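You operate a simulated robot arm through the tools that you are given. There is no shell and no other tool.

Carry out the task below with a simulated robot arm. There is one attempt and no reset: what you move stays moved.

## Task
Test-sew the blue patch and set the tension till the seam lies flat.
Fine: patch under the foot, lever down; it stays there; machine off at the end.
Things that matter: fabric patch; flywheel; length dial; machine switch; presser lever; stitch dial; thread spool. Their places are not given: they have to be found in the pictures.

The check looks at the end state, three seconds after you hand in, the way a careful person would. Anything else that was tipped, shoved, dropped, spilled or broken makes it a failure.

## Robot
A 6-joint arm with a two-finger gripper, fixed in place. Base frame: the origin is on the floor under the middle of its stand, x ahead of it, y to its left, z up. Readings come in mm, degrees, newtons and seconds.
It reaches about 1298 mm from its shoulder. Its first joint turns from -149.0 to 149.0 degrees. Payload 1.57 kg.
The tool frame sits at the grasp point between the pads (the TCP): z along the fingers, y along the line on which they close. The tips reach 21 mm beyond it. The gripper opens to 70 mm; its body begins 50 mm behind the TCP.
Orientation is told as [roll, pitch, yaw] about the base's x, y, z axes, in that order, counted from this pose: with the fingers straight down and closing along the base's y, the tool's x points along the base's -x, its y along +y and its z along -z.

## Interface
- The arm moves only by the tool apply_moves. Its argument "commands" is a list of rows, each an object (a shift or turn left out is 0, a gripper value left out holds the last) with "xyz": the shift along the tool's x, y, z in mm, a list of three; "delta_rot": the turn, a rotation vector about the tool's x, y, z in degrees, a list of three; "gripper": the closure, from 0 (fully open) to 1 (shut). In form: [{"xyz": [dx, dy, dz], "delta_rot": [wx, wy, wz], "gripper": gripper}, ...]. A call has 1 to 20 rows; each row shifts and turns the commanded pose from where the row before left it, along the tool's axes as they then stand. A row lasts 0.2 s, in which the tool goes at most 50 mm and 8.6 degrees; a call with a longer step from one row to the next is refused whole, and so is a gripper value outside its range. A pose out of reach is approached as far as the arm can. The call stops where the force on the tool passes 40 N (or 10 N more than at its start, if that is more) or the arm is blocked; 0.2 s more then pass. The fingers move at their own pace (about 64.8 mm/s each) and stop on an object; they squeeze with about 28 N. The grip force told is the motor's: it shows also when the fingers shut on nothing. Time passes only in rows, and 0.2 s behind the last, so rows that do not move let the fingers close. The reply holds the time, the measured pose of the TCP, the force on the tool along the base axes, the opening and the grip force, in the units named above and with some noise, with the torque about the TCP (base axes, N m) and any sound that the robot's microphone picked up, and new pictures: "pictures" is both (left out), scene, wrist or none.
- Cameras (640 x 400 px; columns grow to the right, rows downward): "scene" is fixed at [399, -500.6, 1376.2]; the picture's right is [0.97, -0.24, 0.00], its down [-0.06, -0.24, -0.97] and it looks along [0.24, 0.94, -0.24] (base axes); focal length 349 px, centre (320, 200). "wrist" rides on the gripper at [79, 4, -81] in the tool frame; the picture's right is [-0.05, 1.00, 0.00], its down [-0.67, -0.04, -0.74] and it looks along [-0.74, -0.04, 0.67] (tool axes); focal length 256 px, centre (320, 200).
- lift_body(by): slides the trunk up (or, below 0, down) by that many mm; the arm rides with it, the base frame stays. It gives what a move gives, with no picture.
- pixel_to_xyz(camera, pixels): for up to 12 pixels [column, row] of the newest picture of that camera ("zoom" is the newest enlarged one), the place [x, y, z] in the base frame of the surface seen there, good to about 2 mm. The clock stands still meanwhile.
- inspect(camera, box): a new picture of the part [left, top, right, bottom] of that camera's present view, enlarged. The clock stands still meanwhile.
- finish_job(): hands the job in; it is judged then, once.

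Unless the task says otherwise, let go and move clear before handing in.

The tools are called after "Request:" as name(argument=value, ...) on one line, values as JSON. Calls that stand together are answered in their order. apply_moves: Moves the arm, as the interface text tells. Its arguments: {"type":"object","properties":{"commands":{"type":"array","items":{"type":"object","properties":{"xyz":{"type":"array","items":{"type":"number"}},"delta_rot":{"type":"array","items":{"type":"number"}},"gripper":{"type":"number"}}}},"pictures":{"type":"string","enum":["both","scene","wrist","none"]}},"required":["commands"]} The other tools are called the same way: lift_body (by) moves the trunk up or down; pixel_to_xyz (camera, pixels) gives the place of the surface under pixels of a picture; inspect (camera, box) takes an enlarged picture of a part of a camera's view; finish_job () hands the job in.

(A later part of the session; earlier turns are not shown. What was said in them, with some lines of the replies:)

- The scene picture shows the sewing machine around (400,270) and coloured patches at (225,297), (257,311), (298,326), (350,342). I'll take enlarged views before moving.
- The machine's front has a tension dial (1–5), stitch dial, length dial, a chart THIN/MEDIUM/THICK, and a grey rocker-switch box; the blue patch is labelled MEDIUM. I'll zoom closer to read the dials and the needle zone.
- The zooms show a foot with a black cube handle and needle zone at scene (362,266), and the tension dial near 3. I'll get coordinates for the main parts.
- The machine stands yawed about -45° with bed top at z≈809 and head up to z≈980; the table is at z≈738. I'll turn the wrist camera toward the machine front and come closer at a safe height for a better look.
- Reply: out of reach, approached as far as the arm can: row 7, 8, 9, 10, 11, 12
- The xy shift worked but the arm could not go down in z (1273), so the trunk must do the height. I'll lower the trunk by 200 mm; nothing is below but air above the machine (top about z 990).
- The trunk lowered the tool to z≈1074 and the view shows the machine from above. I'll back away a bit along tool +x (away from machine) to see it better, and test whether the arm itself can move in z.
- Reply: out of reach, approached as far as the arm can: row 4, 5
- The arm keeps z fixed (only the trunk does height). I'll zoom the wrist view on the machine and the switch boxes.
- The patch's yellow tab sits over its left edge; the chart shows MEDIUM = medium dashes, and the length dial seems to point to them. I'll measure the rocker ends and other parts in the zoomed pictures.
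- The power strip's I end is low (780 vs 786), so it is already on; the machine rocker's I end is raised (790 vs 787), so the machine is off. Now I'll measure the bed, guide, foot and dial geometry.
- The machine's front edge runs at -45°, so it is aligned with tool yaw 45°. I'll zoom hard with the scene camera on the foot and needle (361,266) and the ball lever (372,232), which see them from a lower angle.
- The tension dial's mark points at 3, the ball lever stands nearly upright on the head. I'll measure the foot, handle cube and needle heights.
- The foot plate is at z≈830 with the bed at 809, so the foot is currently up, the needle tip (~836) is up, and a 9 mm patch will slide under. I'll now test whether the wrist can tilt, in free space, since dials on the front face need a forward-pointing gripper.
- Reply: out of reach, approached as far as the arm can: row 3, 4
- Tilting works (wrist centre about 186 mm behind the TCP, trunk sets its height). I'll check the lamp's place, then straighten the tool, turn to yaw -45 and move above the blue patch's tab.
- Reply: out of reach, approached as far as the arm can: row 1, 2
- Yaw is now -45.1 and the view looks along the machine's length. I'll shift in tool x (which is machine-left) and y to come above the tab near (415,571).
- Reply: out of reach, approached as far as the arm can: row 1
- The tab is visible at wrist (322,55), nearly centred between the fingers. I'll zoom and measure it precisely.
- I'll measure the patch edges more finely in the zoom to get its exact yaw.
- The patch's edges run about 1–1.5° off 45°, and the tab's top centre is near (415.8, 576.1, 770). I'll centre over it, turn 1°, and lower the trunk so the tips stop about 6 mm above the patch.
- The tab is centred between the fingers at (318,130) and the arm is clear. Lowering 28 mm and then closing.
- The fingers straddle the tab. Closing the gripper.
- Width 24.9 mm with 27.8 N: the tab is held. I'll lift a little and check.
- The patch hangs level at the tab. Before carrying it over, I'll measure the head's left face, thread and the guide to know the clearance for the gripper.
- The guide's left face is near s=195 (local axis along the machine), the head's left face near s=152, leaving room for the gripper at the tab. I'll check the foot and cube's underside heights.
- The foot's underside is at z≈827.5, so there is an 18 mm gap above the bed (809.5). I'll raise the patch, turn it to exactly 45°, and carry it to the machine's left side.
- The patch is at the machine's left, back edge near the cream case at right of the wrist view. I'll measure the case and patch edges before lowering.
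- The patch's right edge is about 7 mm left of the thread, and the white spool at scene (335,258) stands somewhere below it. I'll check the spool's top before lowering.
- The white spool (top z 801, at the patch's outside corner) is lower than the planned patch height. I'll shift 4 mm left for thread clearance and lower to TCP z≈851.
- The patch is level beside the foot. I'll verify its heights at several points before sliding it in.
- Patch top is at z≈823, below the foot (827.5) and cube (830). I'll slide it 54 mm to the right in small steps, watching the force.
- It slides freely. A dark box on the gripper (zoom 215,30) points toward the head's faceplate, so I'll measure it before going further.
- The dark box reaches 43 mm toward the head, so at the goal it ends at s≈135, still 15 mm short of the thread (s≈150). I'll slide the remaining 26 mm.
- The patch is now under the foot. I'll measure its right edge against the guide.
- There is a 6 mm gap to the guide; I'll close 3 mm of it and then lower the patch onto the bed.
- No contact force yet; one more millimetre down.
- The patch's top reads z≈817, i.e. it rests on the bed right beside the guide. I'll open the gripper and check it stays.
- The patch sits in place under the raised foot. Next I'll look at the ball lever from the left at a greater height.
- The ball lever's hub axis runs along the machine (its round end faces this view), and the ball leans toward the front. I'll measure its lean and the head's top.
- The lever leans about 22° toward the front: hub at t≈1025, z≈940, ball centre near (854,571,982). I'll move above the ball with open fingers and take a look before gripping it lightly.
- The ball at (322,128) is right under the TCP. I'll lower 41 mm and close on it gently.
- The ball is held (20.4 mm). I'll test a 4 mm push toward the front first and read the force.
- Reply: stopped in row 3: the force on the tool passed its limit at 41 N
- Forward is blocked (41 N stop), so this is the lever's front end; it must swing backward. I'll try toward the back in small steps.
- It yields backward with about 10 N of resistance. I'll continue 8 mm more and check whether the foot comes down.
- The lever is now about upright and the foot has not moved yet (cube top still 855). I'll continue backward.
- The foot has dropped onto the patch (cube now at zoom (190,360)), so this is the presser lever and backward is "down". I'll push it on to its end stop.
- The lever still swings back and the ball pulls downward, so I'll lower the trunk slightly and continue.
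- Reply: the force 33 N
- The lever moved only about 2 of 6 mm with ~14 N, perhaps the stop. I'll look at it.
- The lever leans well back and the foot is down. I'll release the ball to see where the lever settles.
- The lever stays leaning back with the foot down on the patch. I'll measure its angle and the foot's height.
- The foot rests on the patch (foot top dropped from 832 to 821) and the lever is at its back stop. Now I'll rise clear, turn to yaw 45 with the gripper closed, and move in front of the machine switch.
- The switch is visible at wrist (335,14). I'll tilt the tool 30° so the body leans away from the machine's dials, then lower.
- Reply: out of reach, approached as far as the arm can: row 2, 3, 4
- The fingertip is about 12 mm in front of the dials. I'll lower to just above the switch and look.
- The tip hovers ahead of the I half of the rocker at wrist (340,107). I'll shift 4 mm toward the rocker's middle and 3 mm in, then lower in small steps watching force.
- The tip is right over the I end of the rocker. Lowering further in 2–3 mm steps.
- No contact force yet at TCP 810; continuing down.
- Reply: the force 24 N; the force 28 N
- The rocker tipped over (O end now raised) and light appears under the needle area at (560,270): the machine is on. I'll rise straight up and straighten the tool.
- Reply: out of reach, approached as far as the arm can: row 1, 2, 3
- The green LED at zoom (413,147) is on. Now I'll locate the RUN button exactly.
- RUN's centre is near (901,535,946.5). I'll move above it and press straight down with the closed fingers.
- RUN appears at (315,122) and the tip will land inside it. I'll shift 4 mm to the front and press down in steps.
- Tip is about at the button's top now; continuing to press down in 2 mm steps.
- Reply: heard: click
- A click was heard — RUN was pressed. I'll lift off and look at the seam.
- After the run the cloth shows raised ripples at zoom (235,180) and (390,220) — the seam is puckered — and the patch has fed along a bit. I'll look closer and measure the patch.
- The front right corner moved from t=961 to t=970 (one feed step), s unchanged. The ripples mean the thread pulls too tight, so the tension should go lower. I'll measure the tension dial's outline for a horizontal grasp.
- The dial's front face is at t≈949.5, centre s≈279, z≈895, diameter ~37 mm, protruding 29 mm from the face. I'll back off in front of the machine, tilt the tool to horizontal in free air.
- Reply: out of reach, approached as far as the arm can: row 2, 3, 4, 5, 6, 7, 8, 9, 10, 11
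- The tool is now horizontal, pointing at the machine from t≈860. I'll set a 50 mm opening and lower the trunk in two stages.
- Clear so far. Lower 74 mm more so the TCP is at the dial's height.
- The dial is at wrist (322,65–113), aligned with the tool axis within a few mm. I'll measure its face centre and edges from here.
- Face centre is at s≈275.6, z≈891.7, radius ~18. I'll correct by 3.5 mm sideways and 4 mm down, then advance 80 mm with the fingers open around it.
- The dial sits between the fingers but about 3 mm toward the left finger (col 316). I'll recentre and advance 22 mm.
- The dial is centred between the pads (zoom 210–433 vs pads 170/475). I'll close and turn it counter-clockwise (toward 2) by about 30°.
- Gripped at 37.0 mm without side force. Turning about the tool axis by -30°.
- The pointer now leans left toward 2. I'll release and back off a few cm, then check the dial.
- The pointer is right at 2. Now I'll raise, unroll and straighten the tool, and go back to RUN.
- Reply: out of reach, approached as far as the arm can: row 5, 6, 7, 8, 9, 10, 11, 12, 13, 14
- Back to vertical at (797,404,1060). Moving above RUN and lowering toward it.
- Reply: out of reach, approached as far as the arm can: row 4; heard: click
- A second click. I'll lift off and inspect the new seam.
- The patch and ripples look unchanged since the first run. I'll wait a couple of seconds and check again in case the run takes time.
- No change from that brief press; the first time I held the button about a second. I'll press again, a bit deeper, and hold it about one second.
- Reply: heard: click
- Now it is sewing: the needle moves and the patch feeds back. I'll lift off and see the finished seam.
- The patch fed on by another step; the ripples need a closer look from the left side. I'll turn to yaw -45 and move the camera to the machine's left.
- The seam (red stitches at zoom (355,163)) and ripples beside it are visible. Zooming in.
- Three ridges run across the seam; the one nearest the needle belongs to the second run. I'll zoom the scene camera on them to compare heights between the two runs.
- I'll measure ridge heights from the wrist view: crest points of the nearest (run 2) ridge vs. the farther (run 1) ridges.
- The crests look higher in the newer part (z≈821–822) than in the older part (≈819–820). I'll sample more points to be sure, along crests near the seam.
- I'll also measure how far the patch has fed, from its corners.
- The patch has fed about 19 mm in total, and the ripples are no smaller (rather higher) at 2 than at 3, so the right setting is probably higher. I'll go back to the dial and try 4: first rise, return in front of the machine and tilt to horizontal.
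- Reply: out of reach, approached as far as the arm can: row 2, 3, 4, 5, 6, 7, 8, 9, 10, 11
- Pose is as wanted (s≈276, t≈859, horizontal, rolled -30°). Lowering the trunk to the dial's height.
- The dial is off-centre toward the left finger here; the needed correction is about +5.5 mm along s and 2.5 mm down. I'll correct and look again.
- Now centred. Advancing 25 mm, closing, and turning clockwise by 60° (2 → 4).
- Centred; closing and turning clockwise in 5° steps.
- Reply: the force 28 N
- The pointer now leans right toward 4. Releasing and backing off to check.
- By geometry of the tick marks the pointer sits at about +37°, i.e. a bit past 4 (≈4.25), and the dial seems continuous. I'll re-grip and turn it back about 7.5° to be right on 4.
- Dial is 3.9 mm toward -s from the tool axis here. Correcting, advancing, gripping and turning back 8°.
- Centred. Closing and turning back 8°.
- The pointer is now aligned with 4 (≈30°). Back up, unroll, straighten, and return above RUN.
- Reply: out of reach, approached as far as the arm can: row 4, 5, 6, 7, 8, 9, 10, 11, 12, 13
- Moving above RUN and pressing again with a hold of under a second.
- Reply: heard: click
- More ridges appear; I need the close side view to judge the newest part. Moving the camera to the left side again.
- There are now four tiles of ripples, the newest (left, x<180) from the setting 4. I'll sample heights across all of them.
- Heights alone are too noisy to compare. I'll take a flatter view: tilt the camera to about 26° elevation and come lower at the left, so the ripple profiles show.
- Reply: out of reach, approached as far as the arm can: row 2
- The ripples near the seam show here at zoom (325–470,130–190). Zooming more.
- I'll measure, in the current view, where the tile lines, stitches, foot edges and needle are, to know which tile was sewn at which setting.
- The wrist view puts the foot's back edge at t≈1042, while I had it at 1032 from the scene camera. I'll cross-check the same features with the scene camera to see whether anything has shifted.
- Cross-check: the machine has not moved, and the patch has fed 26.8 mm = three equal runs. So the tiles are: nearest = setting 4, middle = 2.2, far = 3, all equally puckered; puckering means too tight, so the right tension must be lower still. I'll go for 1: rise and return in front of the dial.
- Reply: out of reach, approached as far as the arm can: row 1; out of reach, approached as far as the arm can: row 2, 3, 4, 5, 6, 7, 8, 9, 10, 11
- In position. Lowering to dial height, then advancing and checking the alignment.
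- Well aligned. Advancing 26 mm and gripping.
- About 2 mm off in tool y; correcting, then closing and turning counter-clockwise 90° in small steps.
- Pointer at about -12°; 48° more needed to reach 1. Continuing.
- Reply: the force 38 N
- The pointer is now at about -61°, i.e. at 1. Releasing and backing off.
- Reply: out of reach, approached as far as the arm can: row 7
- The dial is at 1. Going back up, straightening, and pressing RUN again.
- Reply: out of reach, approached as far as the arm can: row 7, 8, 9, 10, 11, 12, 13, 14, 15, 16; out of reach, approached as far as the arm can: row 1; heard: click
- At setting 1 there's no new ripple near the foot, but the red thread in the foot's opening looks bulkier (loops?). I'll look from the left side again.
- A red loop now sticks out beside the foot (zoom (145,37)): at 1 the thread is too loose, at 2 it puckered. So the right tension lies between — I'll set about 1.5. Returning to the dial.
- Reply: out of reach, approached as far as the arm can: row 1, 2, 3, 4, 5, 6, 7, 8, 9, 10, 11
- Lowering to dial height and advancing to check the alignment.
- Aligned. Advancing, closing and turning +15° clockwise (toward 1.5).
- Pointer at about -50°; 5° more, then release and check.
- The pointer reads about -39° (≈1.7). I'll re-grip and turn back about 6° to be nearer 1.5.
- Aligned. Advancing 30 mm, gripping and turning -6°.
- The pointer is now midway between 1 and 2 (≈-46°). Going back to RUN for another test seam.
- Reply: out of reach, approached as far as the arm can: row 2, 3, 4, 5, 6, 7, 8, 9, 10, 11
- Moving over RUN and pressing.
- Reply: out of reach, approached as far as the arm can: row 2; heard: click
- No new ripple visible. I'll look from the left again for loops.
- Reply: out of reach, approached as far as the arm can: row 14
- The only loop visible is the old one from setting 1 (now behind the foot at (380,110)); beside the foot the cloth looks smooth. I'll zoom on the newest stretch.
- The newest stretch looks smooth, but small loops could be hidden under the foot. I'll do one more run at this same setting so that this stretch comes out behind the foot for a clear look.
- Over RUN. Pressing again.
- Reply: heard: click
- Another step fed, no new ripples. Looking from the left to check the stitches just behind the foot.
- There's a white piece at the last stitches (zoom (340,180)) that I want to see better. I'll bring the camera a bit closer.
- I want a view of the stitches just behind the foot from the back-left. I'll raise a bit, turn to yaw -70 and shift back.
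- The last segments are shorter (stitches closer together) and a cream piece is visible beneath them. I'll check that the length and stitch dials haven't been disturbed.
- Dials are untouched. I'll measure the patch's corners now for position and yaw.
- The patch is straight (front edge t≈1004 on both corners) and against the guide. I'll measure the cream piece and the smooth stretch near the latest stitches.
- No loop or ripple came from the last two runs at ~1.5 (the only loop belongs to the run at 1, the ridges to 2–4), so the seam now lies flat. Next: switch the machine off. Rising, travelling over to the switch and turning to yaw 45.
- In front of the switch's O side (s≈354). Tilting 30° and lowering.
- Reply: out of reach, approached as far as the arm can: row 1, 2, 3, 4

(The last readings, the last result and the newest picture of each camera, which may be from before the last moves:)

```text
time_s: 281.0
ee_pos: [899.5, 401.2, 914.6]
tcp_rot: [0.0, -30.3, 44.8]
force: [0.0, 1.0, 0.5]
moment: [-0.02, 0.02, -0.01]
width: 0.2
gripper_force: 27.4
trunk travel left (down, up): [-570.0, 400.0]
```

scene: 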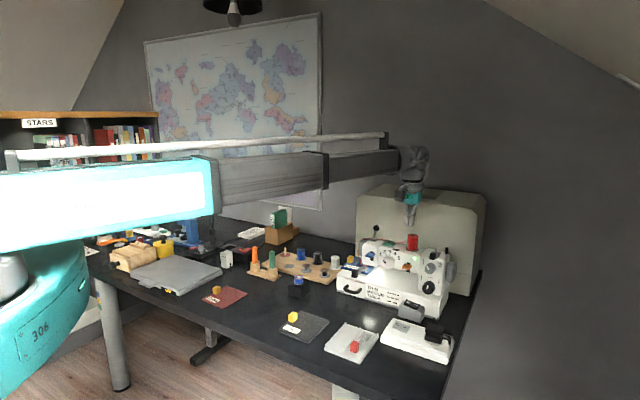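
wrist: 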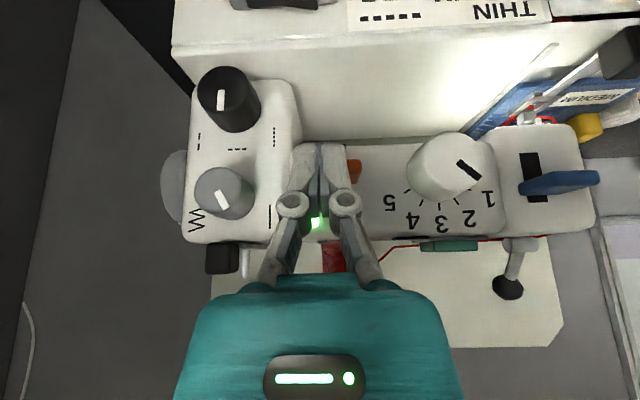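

The tip passes about 11 mm in front of the orange slider. Continuing down to just above the switch.

Request:
lift_body(by=-80)

Request:
apply_moves(commands=[{}], pictures="wrist")

Request:
inspect(camera="wrist", box=[220, 40, 420, 165])

```text
time_s: 282.2
ee_pos: [900.5, 401.4, 833.8]
tcp_rot: [0.1, -30.3, 44.9]
force: [0.2, 0.5, 0.0]
moment: [0.02, 0.01, 0.02]
width: 0.1
gripper_force: 28.3
trunk travel left (down, up): [-490.0, 480.0]
```

```text
time_s: 282.6
ee_pos: [899.6, 400.8, 834.6]
tcp_rot: [0.1, -30.3, 44.9]
force: [0.1, 0.2, 0.4]
moment: [0.03, -0.02, -0.01]
width: 0.0
gripper_force: 28.1
trunk travel left (down, up): [-490.0, 480.0]
```

wrist: 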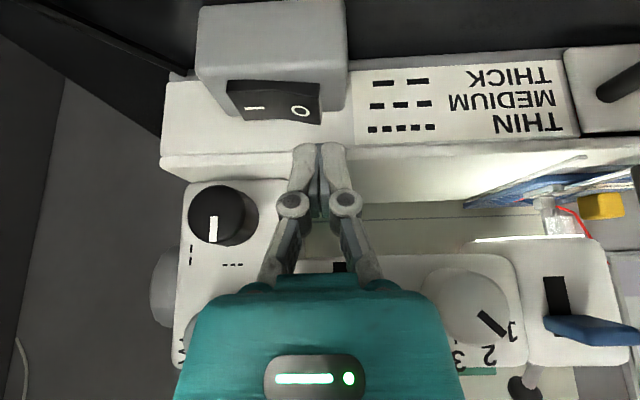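

```text
3.20 times, centred on (320, 102) of wrist
```

zoom: 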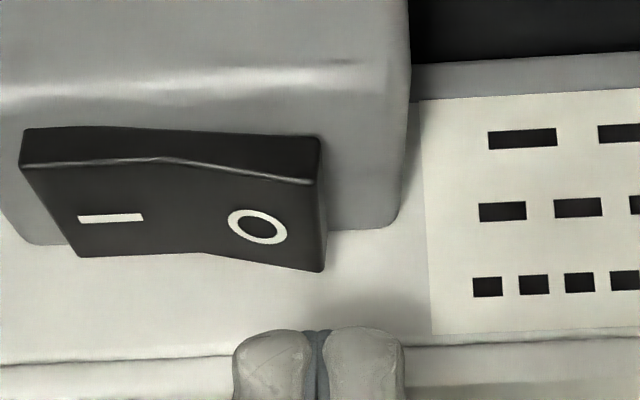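

The O end lies right below the tip's left half (zoom 233–325). I'll shift 3 mm toward it and press down in steps.

Request:
apply_moves(commands=[{"xyz": [-1.5, -3, 0.9]}, {}], pictures="none")

Request:
lift_body(by=-20)

Request:
lift_body(by=-3)

Request:
lift_body(by=-2)

Request:
lift_body(by=-2)

```text
time_s: 283.2
ee_pos: [904.3, 399.3, 834.0]
tcp_rot: [0.1, -30.3, 44.9]
force: [-0.4, 0.2, 1.1]
moment: [-0.02, -0.01, 0.01]
width: 0.0
gripper_force: 28.3
trunk travel left (down, up): [-490.0, 480.0]
```

```text
time_s: 283.8
ee_pos: [903.1, 399.2, 813.3]
tcp_rot: [0.0, -30.3, 44.9]
force: [-0.2, 0.7, 0.0]
moment: [0.04, -0.03, -0.02]
width: 0.1
gripper_force: 27.0
trunk travel left (down, up): [-470.0, 500.0]
```

```text
time_s: 284.4
ee_pos: [904.4, 399.6, 810.1]
tcp_rot: [0.1, -30.2, 45.0]
force: [0.0, 0.3, 0.7]
moment: [0.0, 0.0, -0.01]
width: 0.0
gripper_force: 27.9
trunk travel left (down, up): [-467.0, 503.0]
```

```text
time_s: 284.9
ee_pos: [904.1, 400.2, 810.0]
tcp_rot: [0.0, -30.4, 44.8]
force: [0.1, 1.1, 4.4]
moment: [0.02, -0.07, 0.01]
width: 0.0
gripper_force: 27.7
trunk travel left (down, up): [-465.0, 505.0]
```

```text
time_s: 285.4
ee_pos: [904.0, 399.4, 808.3]
tcp_rot: [-0.1, -30.6, 45.0]
force: [6.3, 2.4, 21.4]
moment: [-0.01, -0.31, 0.07]
width: 0.0
gripper_force: 28.0
trunk travel left (down, up): [-463.0, 507.0]
```

Contact at about 21 N. I'll check whether the rocker has tipped to O and the LED is out.

Request:
apply_moves(commands=[{}], pictures="both")

Request:
inspect(camera="wrist", box=[220, 60, 420, 185])

Request:
inspect(camera="scene", box=[330, 225, 458, 315])

```text
time_s: 285.8
ee_pos: [902.7, 400.4, 808.6]
tcp_rot: [0.0, -30.6, 45.0]
force: [10.1, 4.2, 24.6]
moment: [0.01, -0.37, 0.09]
width: 0.0
gripper_force: 28.0
trunk travel left (down, up): [-463.0, 507.0]
```

scene: 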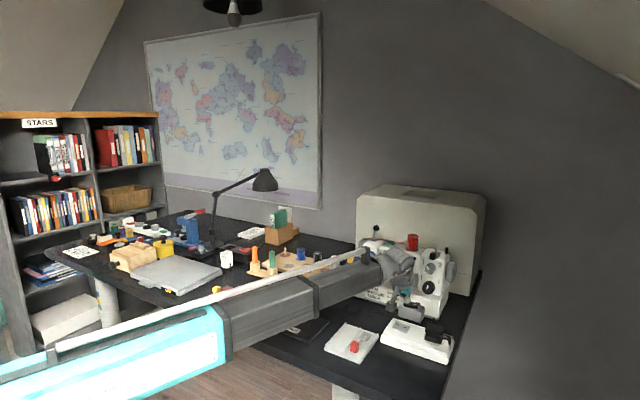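
wrist: 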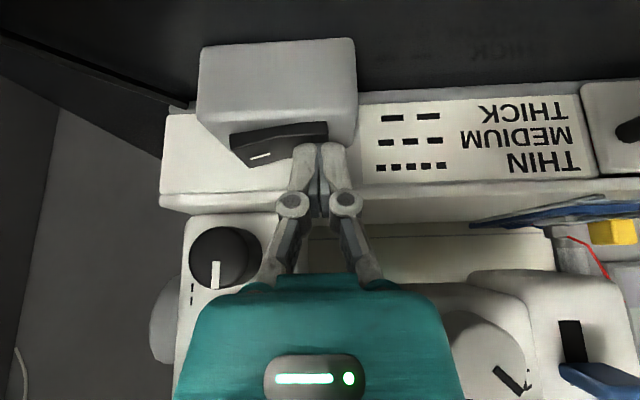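

```text
3.20 times, centred on (320, 122) of wrist
```

zoom: 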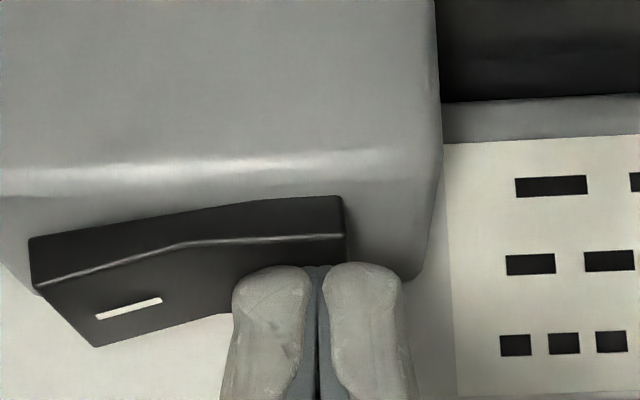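

```text
4.44 times, centred on (394, 270) of scene
```

zoom: 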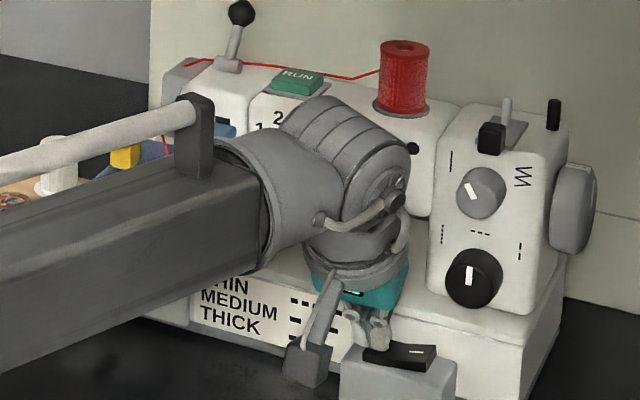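

The rocker tipped back (I end raised) and the LED at (413,148) is dark: machine off. I'll lift straight up and check the whole state.

Request:
lift_body(by=300)

Request:
apply_moves(commands=[{"delta_rot": [0, 7.5, 0]}, {"delta_rot": [0, 7.5, 0]}, {"delta_rot": [0, 7.5, 0]}, {"delta_rot": [0, 7.5, 0]}, {"xyz": [45, 0, 0]}, {"xyz": [45, 0, 0]}, {"xyz": [45, 0, 0]}, {}], pictures="both")

Request:
inspect(camera="scene", box=[330, 225, 458, 315])

Request:
inspect(camera="scene", box=[340, 250, 388, 280])

Request:
inspect(camera="scene", box=[376, 285, 456, 335])

```text
time_s: 288.8
ee_pos: [904.7, 400.5, 1106.1]
tcp_rot: [0.1, -30.4, 44.8]
force: [-0.7, 0.4, 0.1]
moment: [-0.01, -0.02, 0.01]
width: 0.1
gripper_force: 27.7
trunk travel left (down, up): [-763.0, 207.0]
```

```text
time_s: 290.6
ee_pos: [806.5, 304.2, 1082.0]
tcp_rot: [0.1, -0.3, 44.9]
force: [0.5, 1.0, 0.3]
moment: [-0.02, -0.02, -0.04]
width: 0.1
gripper_force: 28.8
out of reach, approached as far as the arm can: row 1, 2, 3, 5
trunk travel left (down, up): [-763.0, 207.0]
```

scene: 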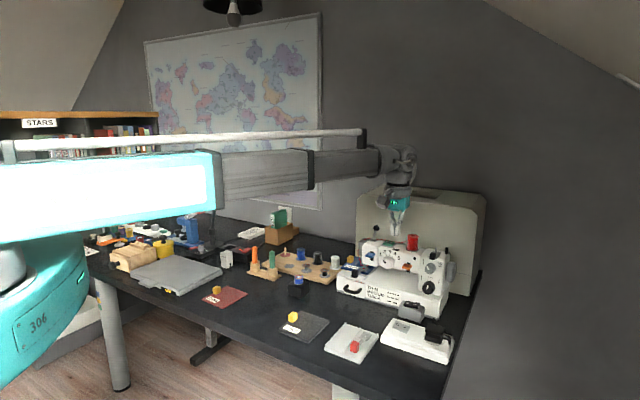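
wrist: 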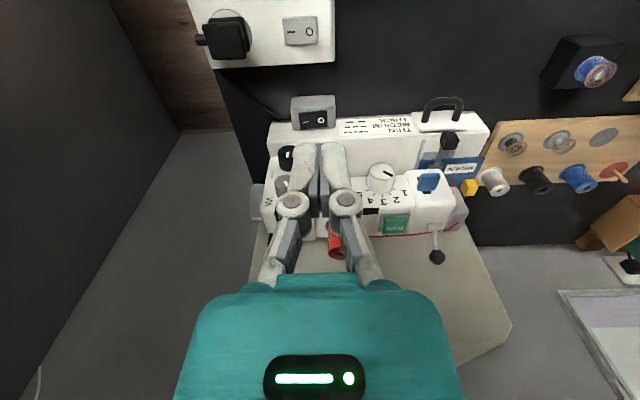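

```text
4.44 times, centred on (394, 270) of scene
```

zoom: 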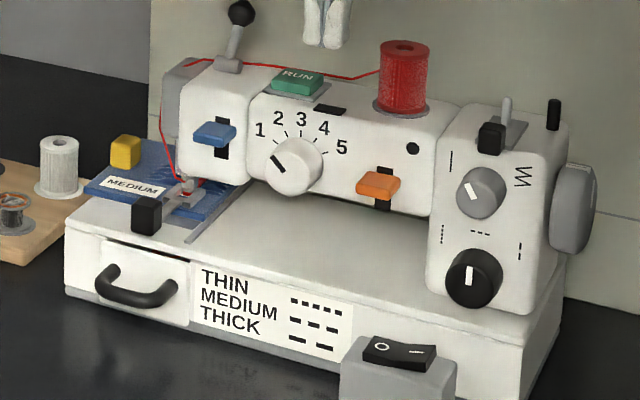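

```text
13.33 times, centred on (364, 265) of scene
```

zoom: 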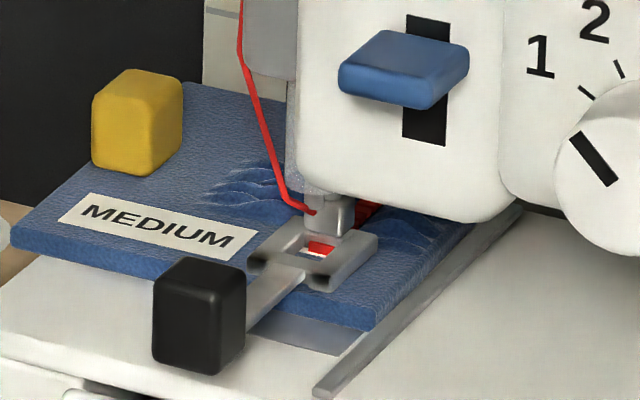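

```text
8.00 times, centred on (416, 310) of scene
```

zoom: 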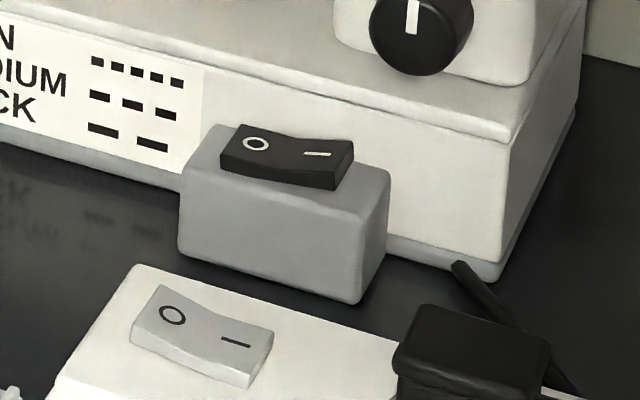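

The machine is off, the lever leans back (down), the foot rests on the patch, dial between 1 and 2. Before handing in, one last look at the seam from the back-left with the lamp off.

Request:
apply_moves(commands=[{"delta_rot": [0, 0, 8.2]}, {"delta_rot": [0, 0, 8.2]}, {"delta_rot": [0, 0, 8.2]}, {"delta_rot": [0, 0, 8.2]}, {"delta_rot": [0, 0, 8.2]}, {"delta_rot": [0, 0, 8.2]}, {"delta_rot": [0, 0, 8.2]}, {"delta_rot": [0, 0, 8.2]}, {"delta_rot": [0, 0, 8.2]}, {"delta_rot": [0, 0, 8.2]}, {"delta_rot": [0, 0, 8.2]}, {"delta_rot": [0, 0, 8.2]}, {"delta_rot": [0, 0, 8.2]}, {"delta_rot": [0, 0, 8.2]}, {}], pictures="none")

Request:
apply_moves(commands=[{"xyz": [41, 15.5, 0], "gripper": 0}, {"xyz": [41, 15.5, 0]}, {"xyz": [41, 15.5, 0]}, {"xyz": [41, 15.5, 0]}, {"xyz": [41, 15.5, 0]}, {"xyz": [41, 15.5, 0]}, {"xyz": [41, 15.5, 0]}, {"xyz": [41, 15.5, 0]}, {"xyz": [41, 15.5, 0]}, {"xyz": [31, 12, 0]}, {}], pictures="both")

```text
time_s: 293.8
ee_pos: [808.2, 305.4, 1081.2]
tcp_rot: [0.3, 0.2, -70.0]
force: [-0.7, 0.3, -1.1]
moment: [0.02, 0.0, -0.02]
width: 0.0
gripper_force: 28.0
trunk travel left (down, up): [-763.0, 207.0]
```

```text
time_s: 296.2
ee_pos: [813.3, 732.9, 1080.6]
tcp_rot: [0.4, 0.3, -69.9]
force: [0.3, 0.2, -0.1]
moment: [-0.01, 0.02, -0.02]
width: 70.1
gripper_force: 0.0
trunk travel left (down, up): [-763.0, 207.0]
```

scene: 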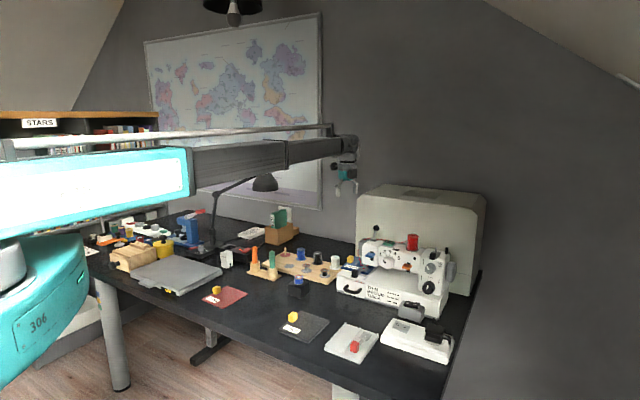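
wrist: 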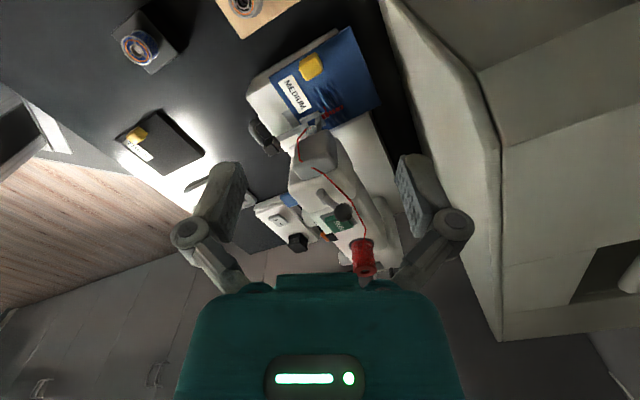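

Request:
lift_body(by=-162)

Request:
apply_moves(commands=[{}], pictures="wrist")

Request:
inspect(camera="wrist", box=[306, 182, 346, 207])

Request:
inspect(camera="wrist", box=[290, 180, 370, 230])

```text
time_s: 298.0
ee_pos: [814.3, 733.6, 919.1]
tcp_rot: [0.4, 0.2, -69.9]
force: [-0.9, 1.0, 0.1]
moment: [-0.03, 0.01, 0.02]
width: 70.1
gripper_force: 0.1
trunk travel left (down, up): [-601.0, 369.0]
```

```text
time_s: 298.4
ee_pos: [814.2, 733.4, 920.5]
tcp_rot: [0.3, 0.1, -69.9]
force: [-0.1, -0.1, 0.0]
moment: [0.01, 0.03, -0.04]
width: 70.0
gripper_force: 0.0
trunk travel left (down, up): [-601.0, 369.0]
```

wrist: 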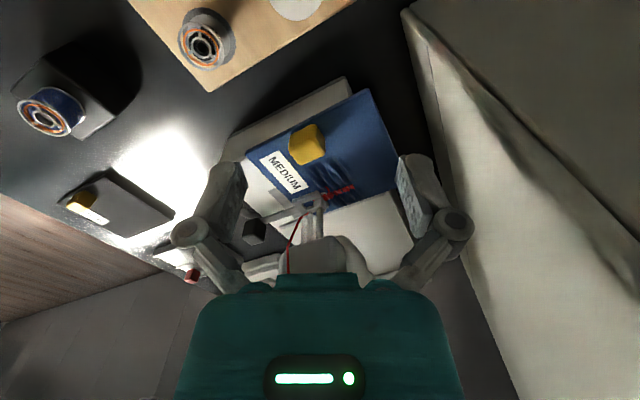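

```text
16.00 times, centred on (326, 194) of wrist
```

zoom: 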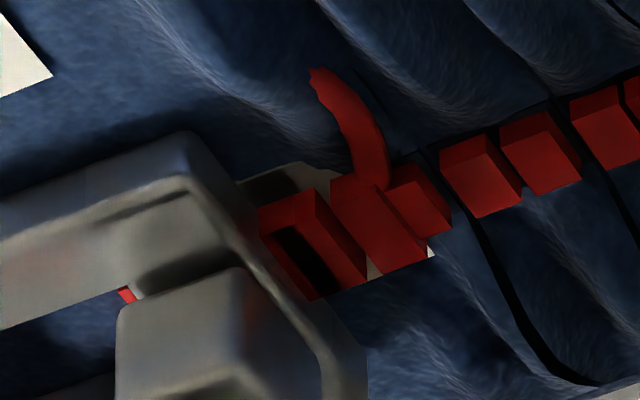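

```text
8.00 times, centred on (330, 205) of wrist
```

zoom: 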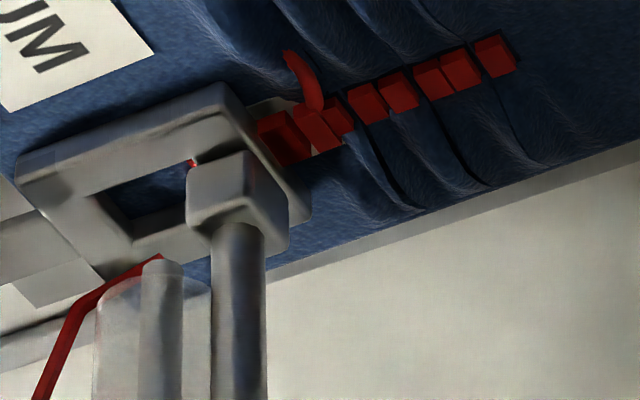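

With the lamp off the picture is the same: cloth around the last two stitches is flat (z≈816–817), no loop or ridge from the last setting. I'll rise clear and back away from the machine.

Request:
lift_body(by=200)

Request:
apply_moves(commands=[{"xyz": [0, -45, 0]}, {"xyz": [0, -45, 0]}, {"xyz": [0, -45, 0]}, {"xyz": [0, -45, 0]}, {"xyz": [0, -45, 0]}, {}], pictures="both")

Request:
inspect(camera="scene", box=[330, 225, 458, 315])

Request:
inspect(camera="scene", box=[180, 240, 372, 360])

```text
time_s: 300.6
ee_pos: [814.1, 732.8, 1118.9]
tcp_rot: [0.3, 0.2, -69.9]
force: [-0.1, 0.2, 0.9]
moment: [-0.01, -0.01, -0.02]
width: 70.0
gripper_force: 0.0
trunk travel left (down, up): [-801.0, 169.0]
```

```text
time_s: 302.0
ee_pos: [603.7, 657.0, 1119.7]
tcp_rot: [0.3, 0.2, -69.9]
force: [0.4, 0.9, 0.4]
moment: [-0.01, 0.01, 0.02]
width: 70.1
gripper_force: 0.0
trunk travel left (down, up): [-801.0, 169.0]
```

scene: 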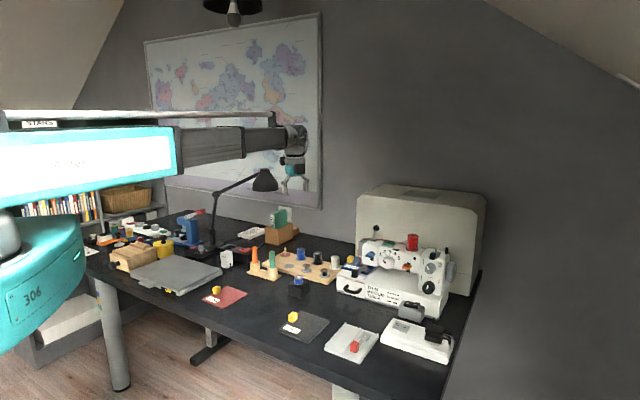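
wrist: 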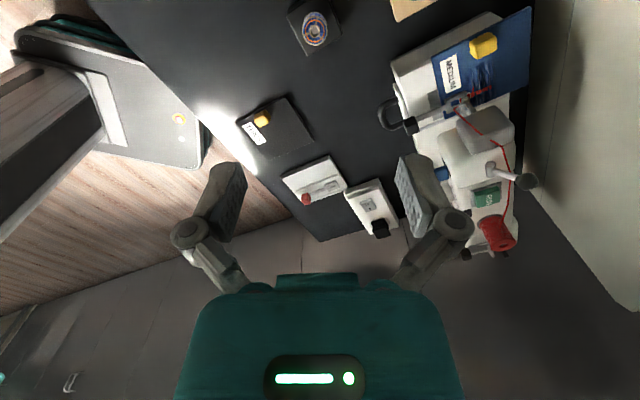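

```text
4.44 times, centred on (394, 270) of scene
```

zoom: 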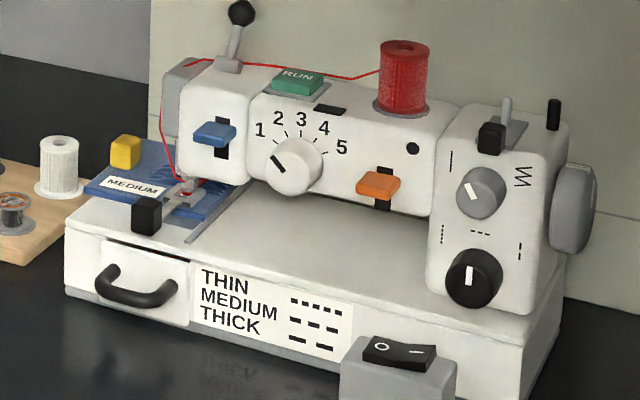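

```text
3.33 times, centred on (276, 300) of scene
```

zoom: 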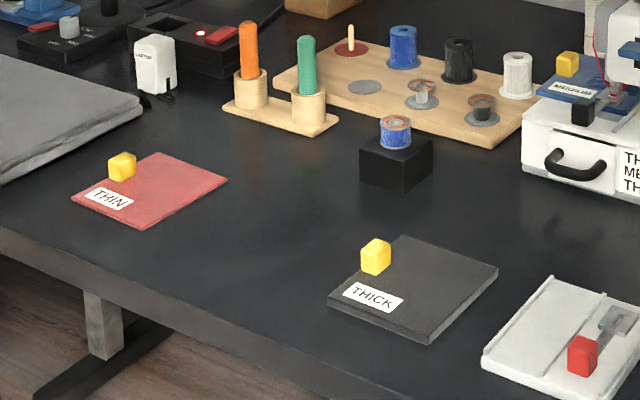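

Everything else on the table stands as at the start: machine off, LED dark, lever back (down), patch under the foot, tension about 1.5. The arm is clear, so I hand in the job.

Request:
finish_job()

```text
The job is handed in.
```

I handed in the job with the blue patch under the foot, the presser lever down and the machine switched off. The tension dial is at about 1.5.

- **Finding the tension:** Test seams at 2, 3 and 4 puckered the cloth, and at 1 the thread made a loop. I sewed two short runs at about 1.5, roughly one stitch each. They showed no ripples or loops, and the cloth beside the one stitch clear of the foot measured flat. Part of the last stitch is still under the foot, so I could only see some of it.
- **What's on the patch:** The earlier ripples and the single loop are still there, behind the foot. A small cream-coloured piece shows under the last few stitches. I couldn't tell what it is, but the cloth around it is flat.
- **Patch position:** Sewing fed the patch back about 42 mm. Its front edge is now only about 4 mm ahead of the foot, and the needle is still over the cloth.
- **Everything else:** The stitch and length dials, flywheel, thread spool and other table items look as they did at the start. The arm is clear of the machine.
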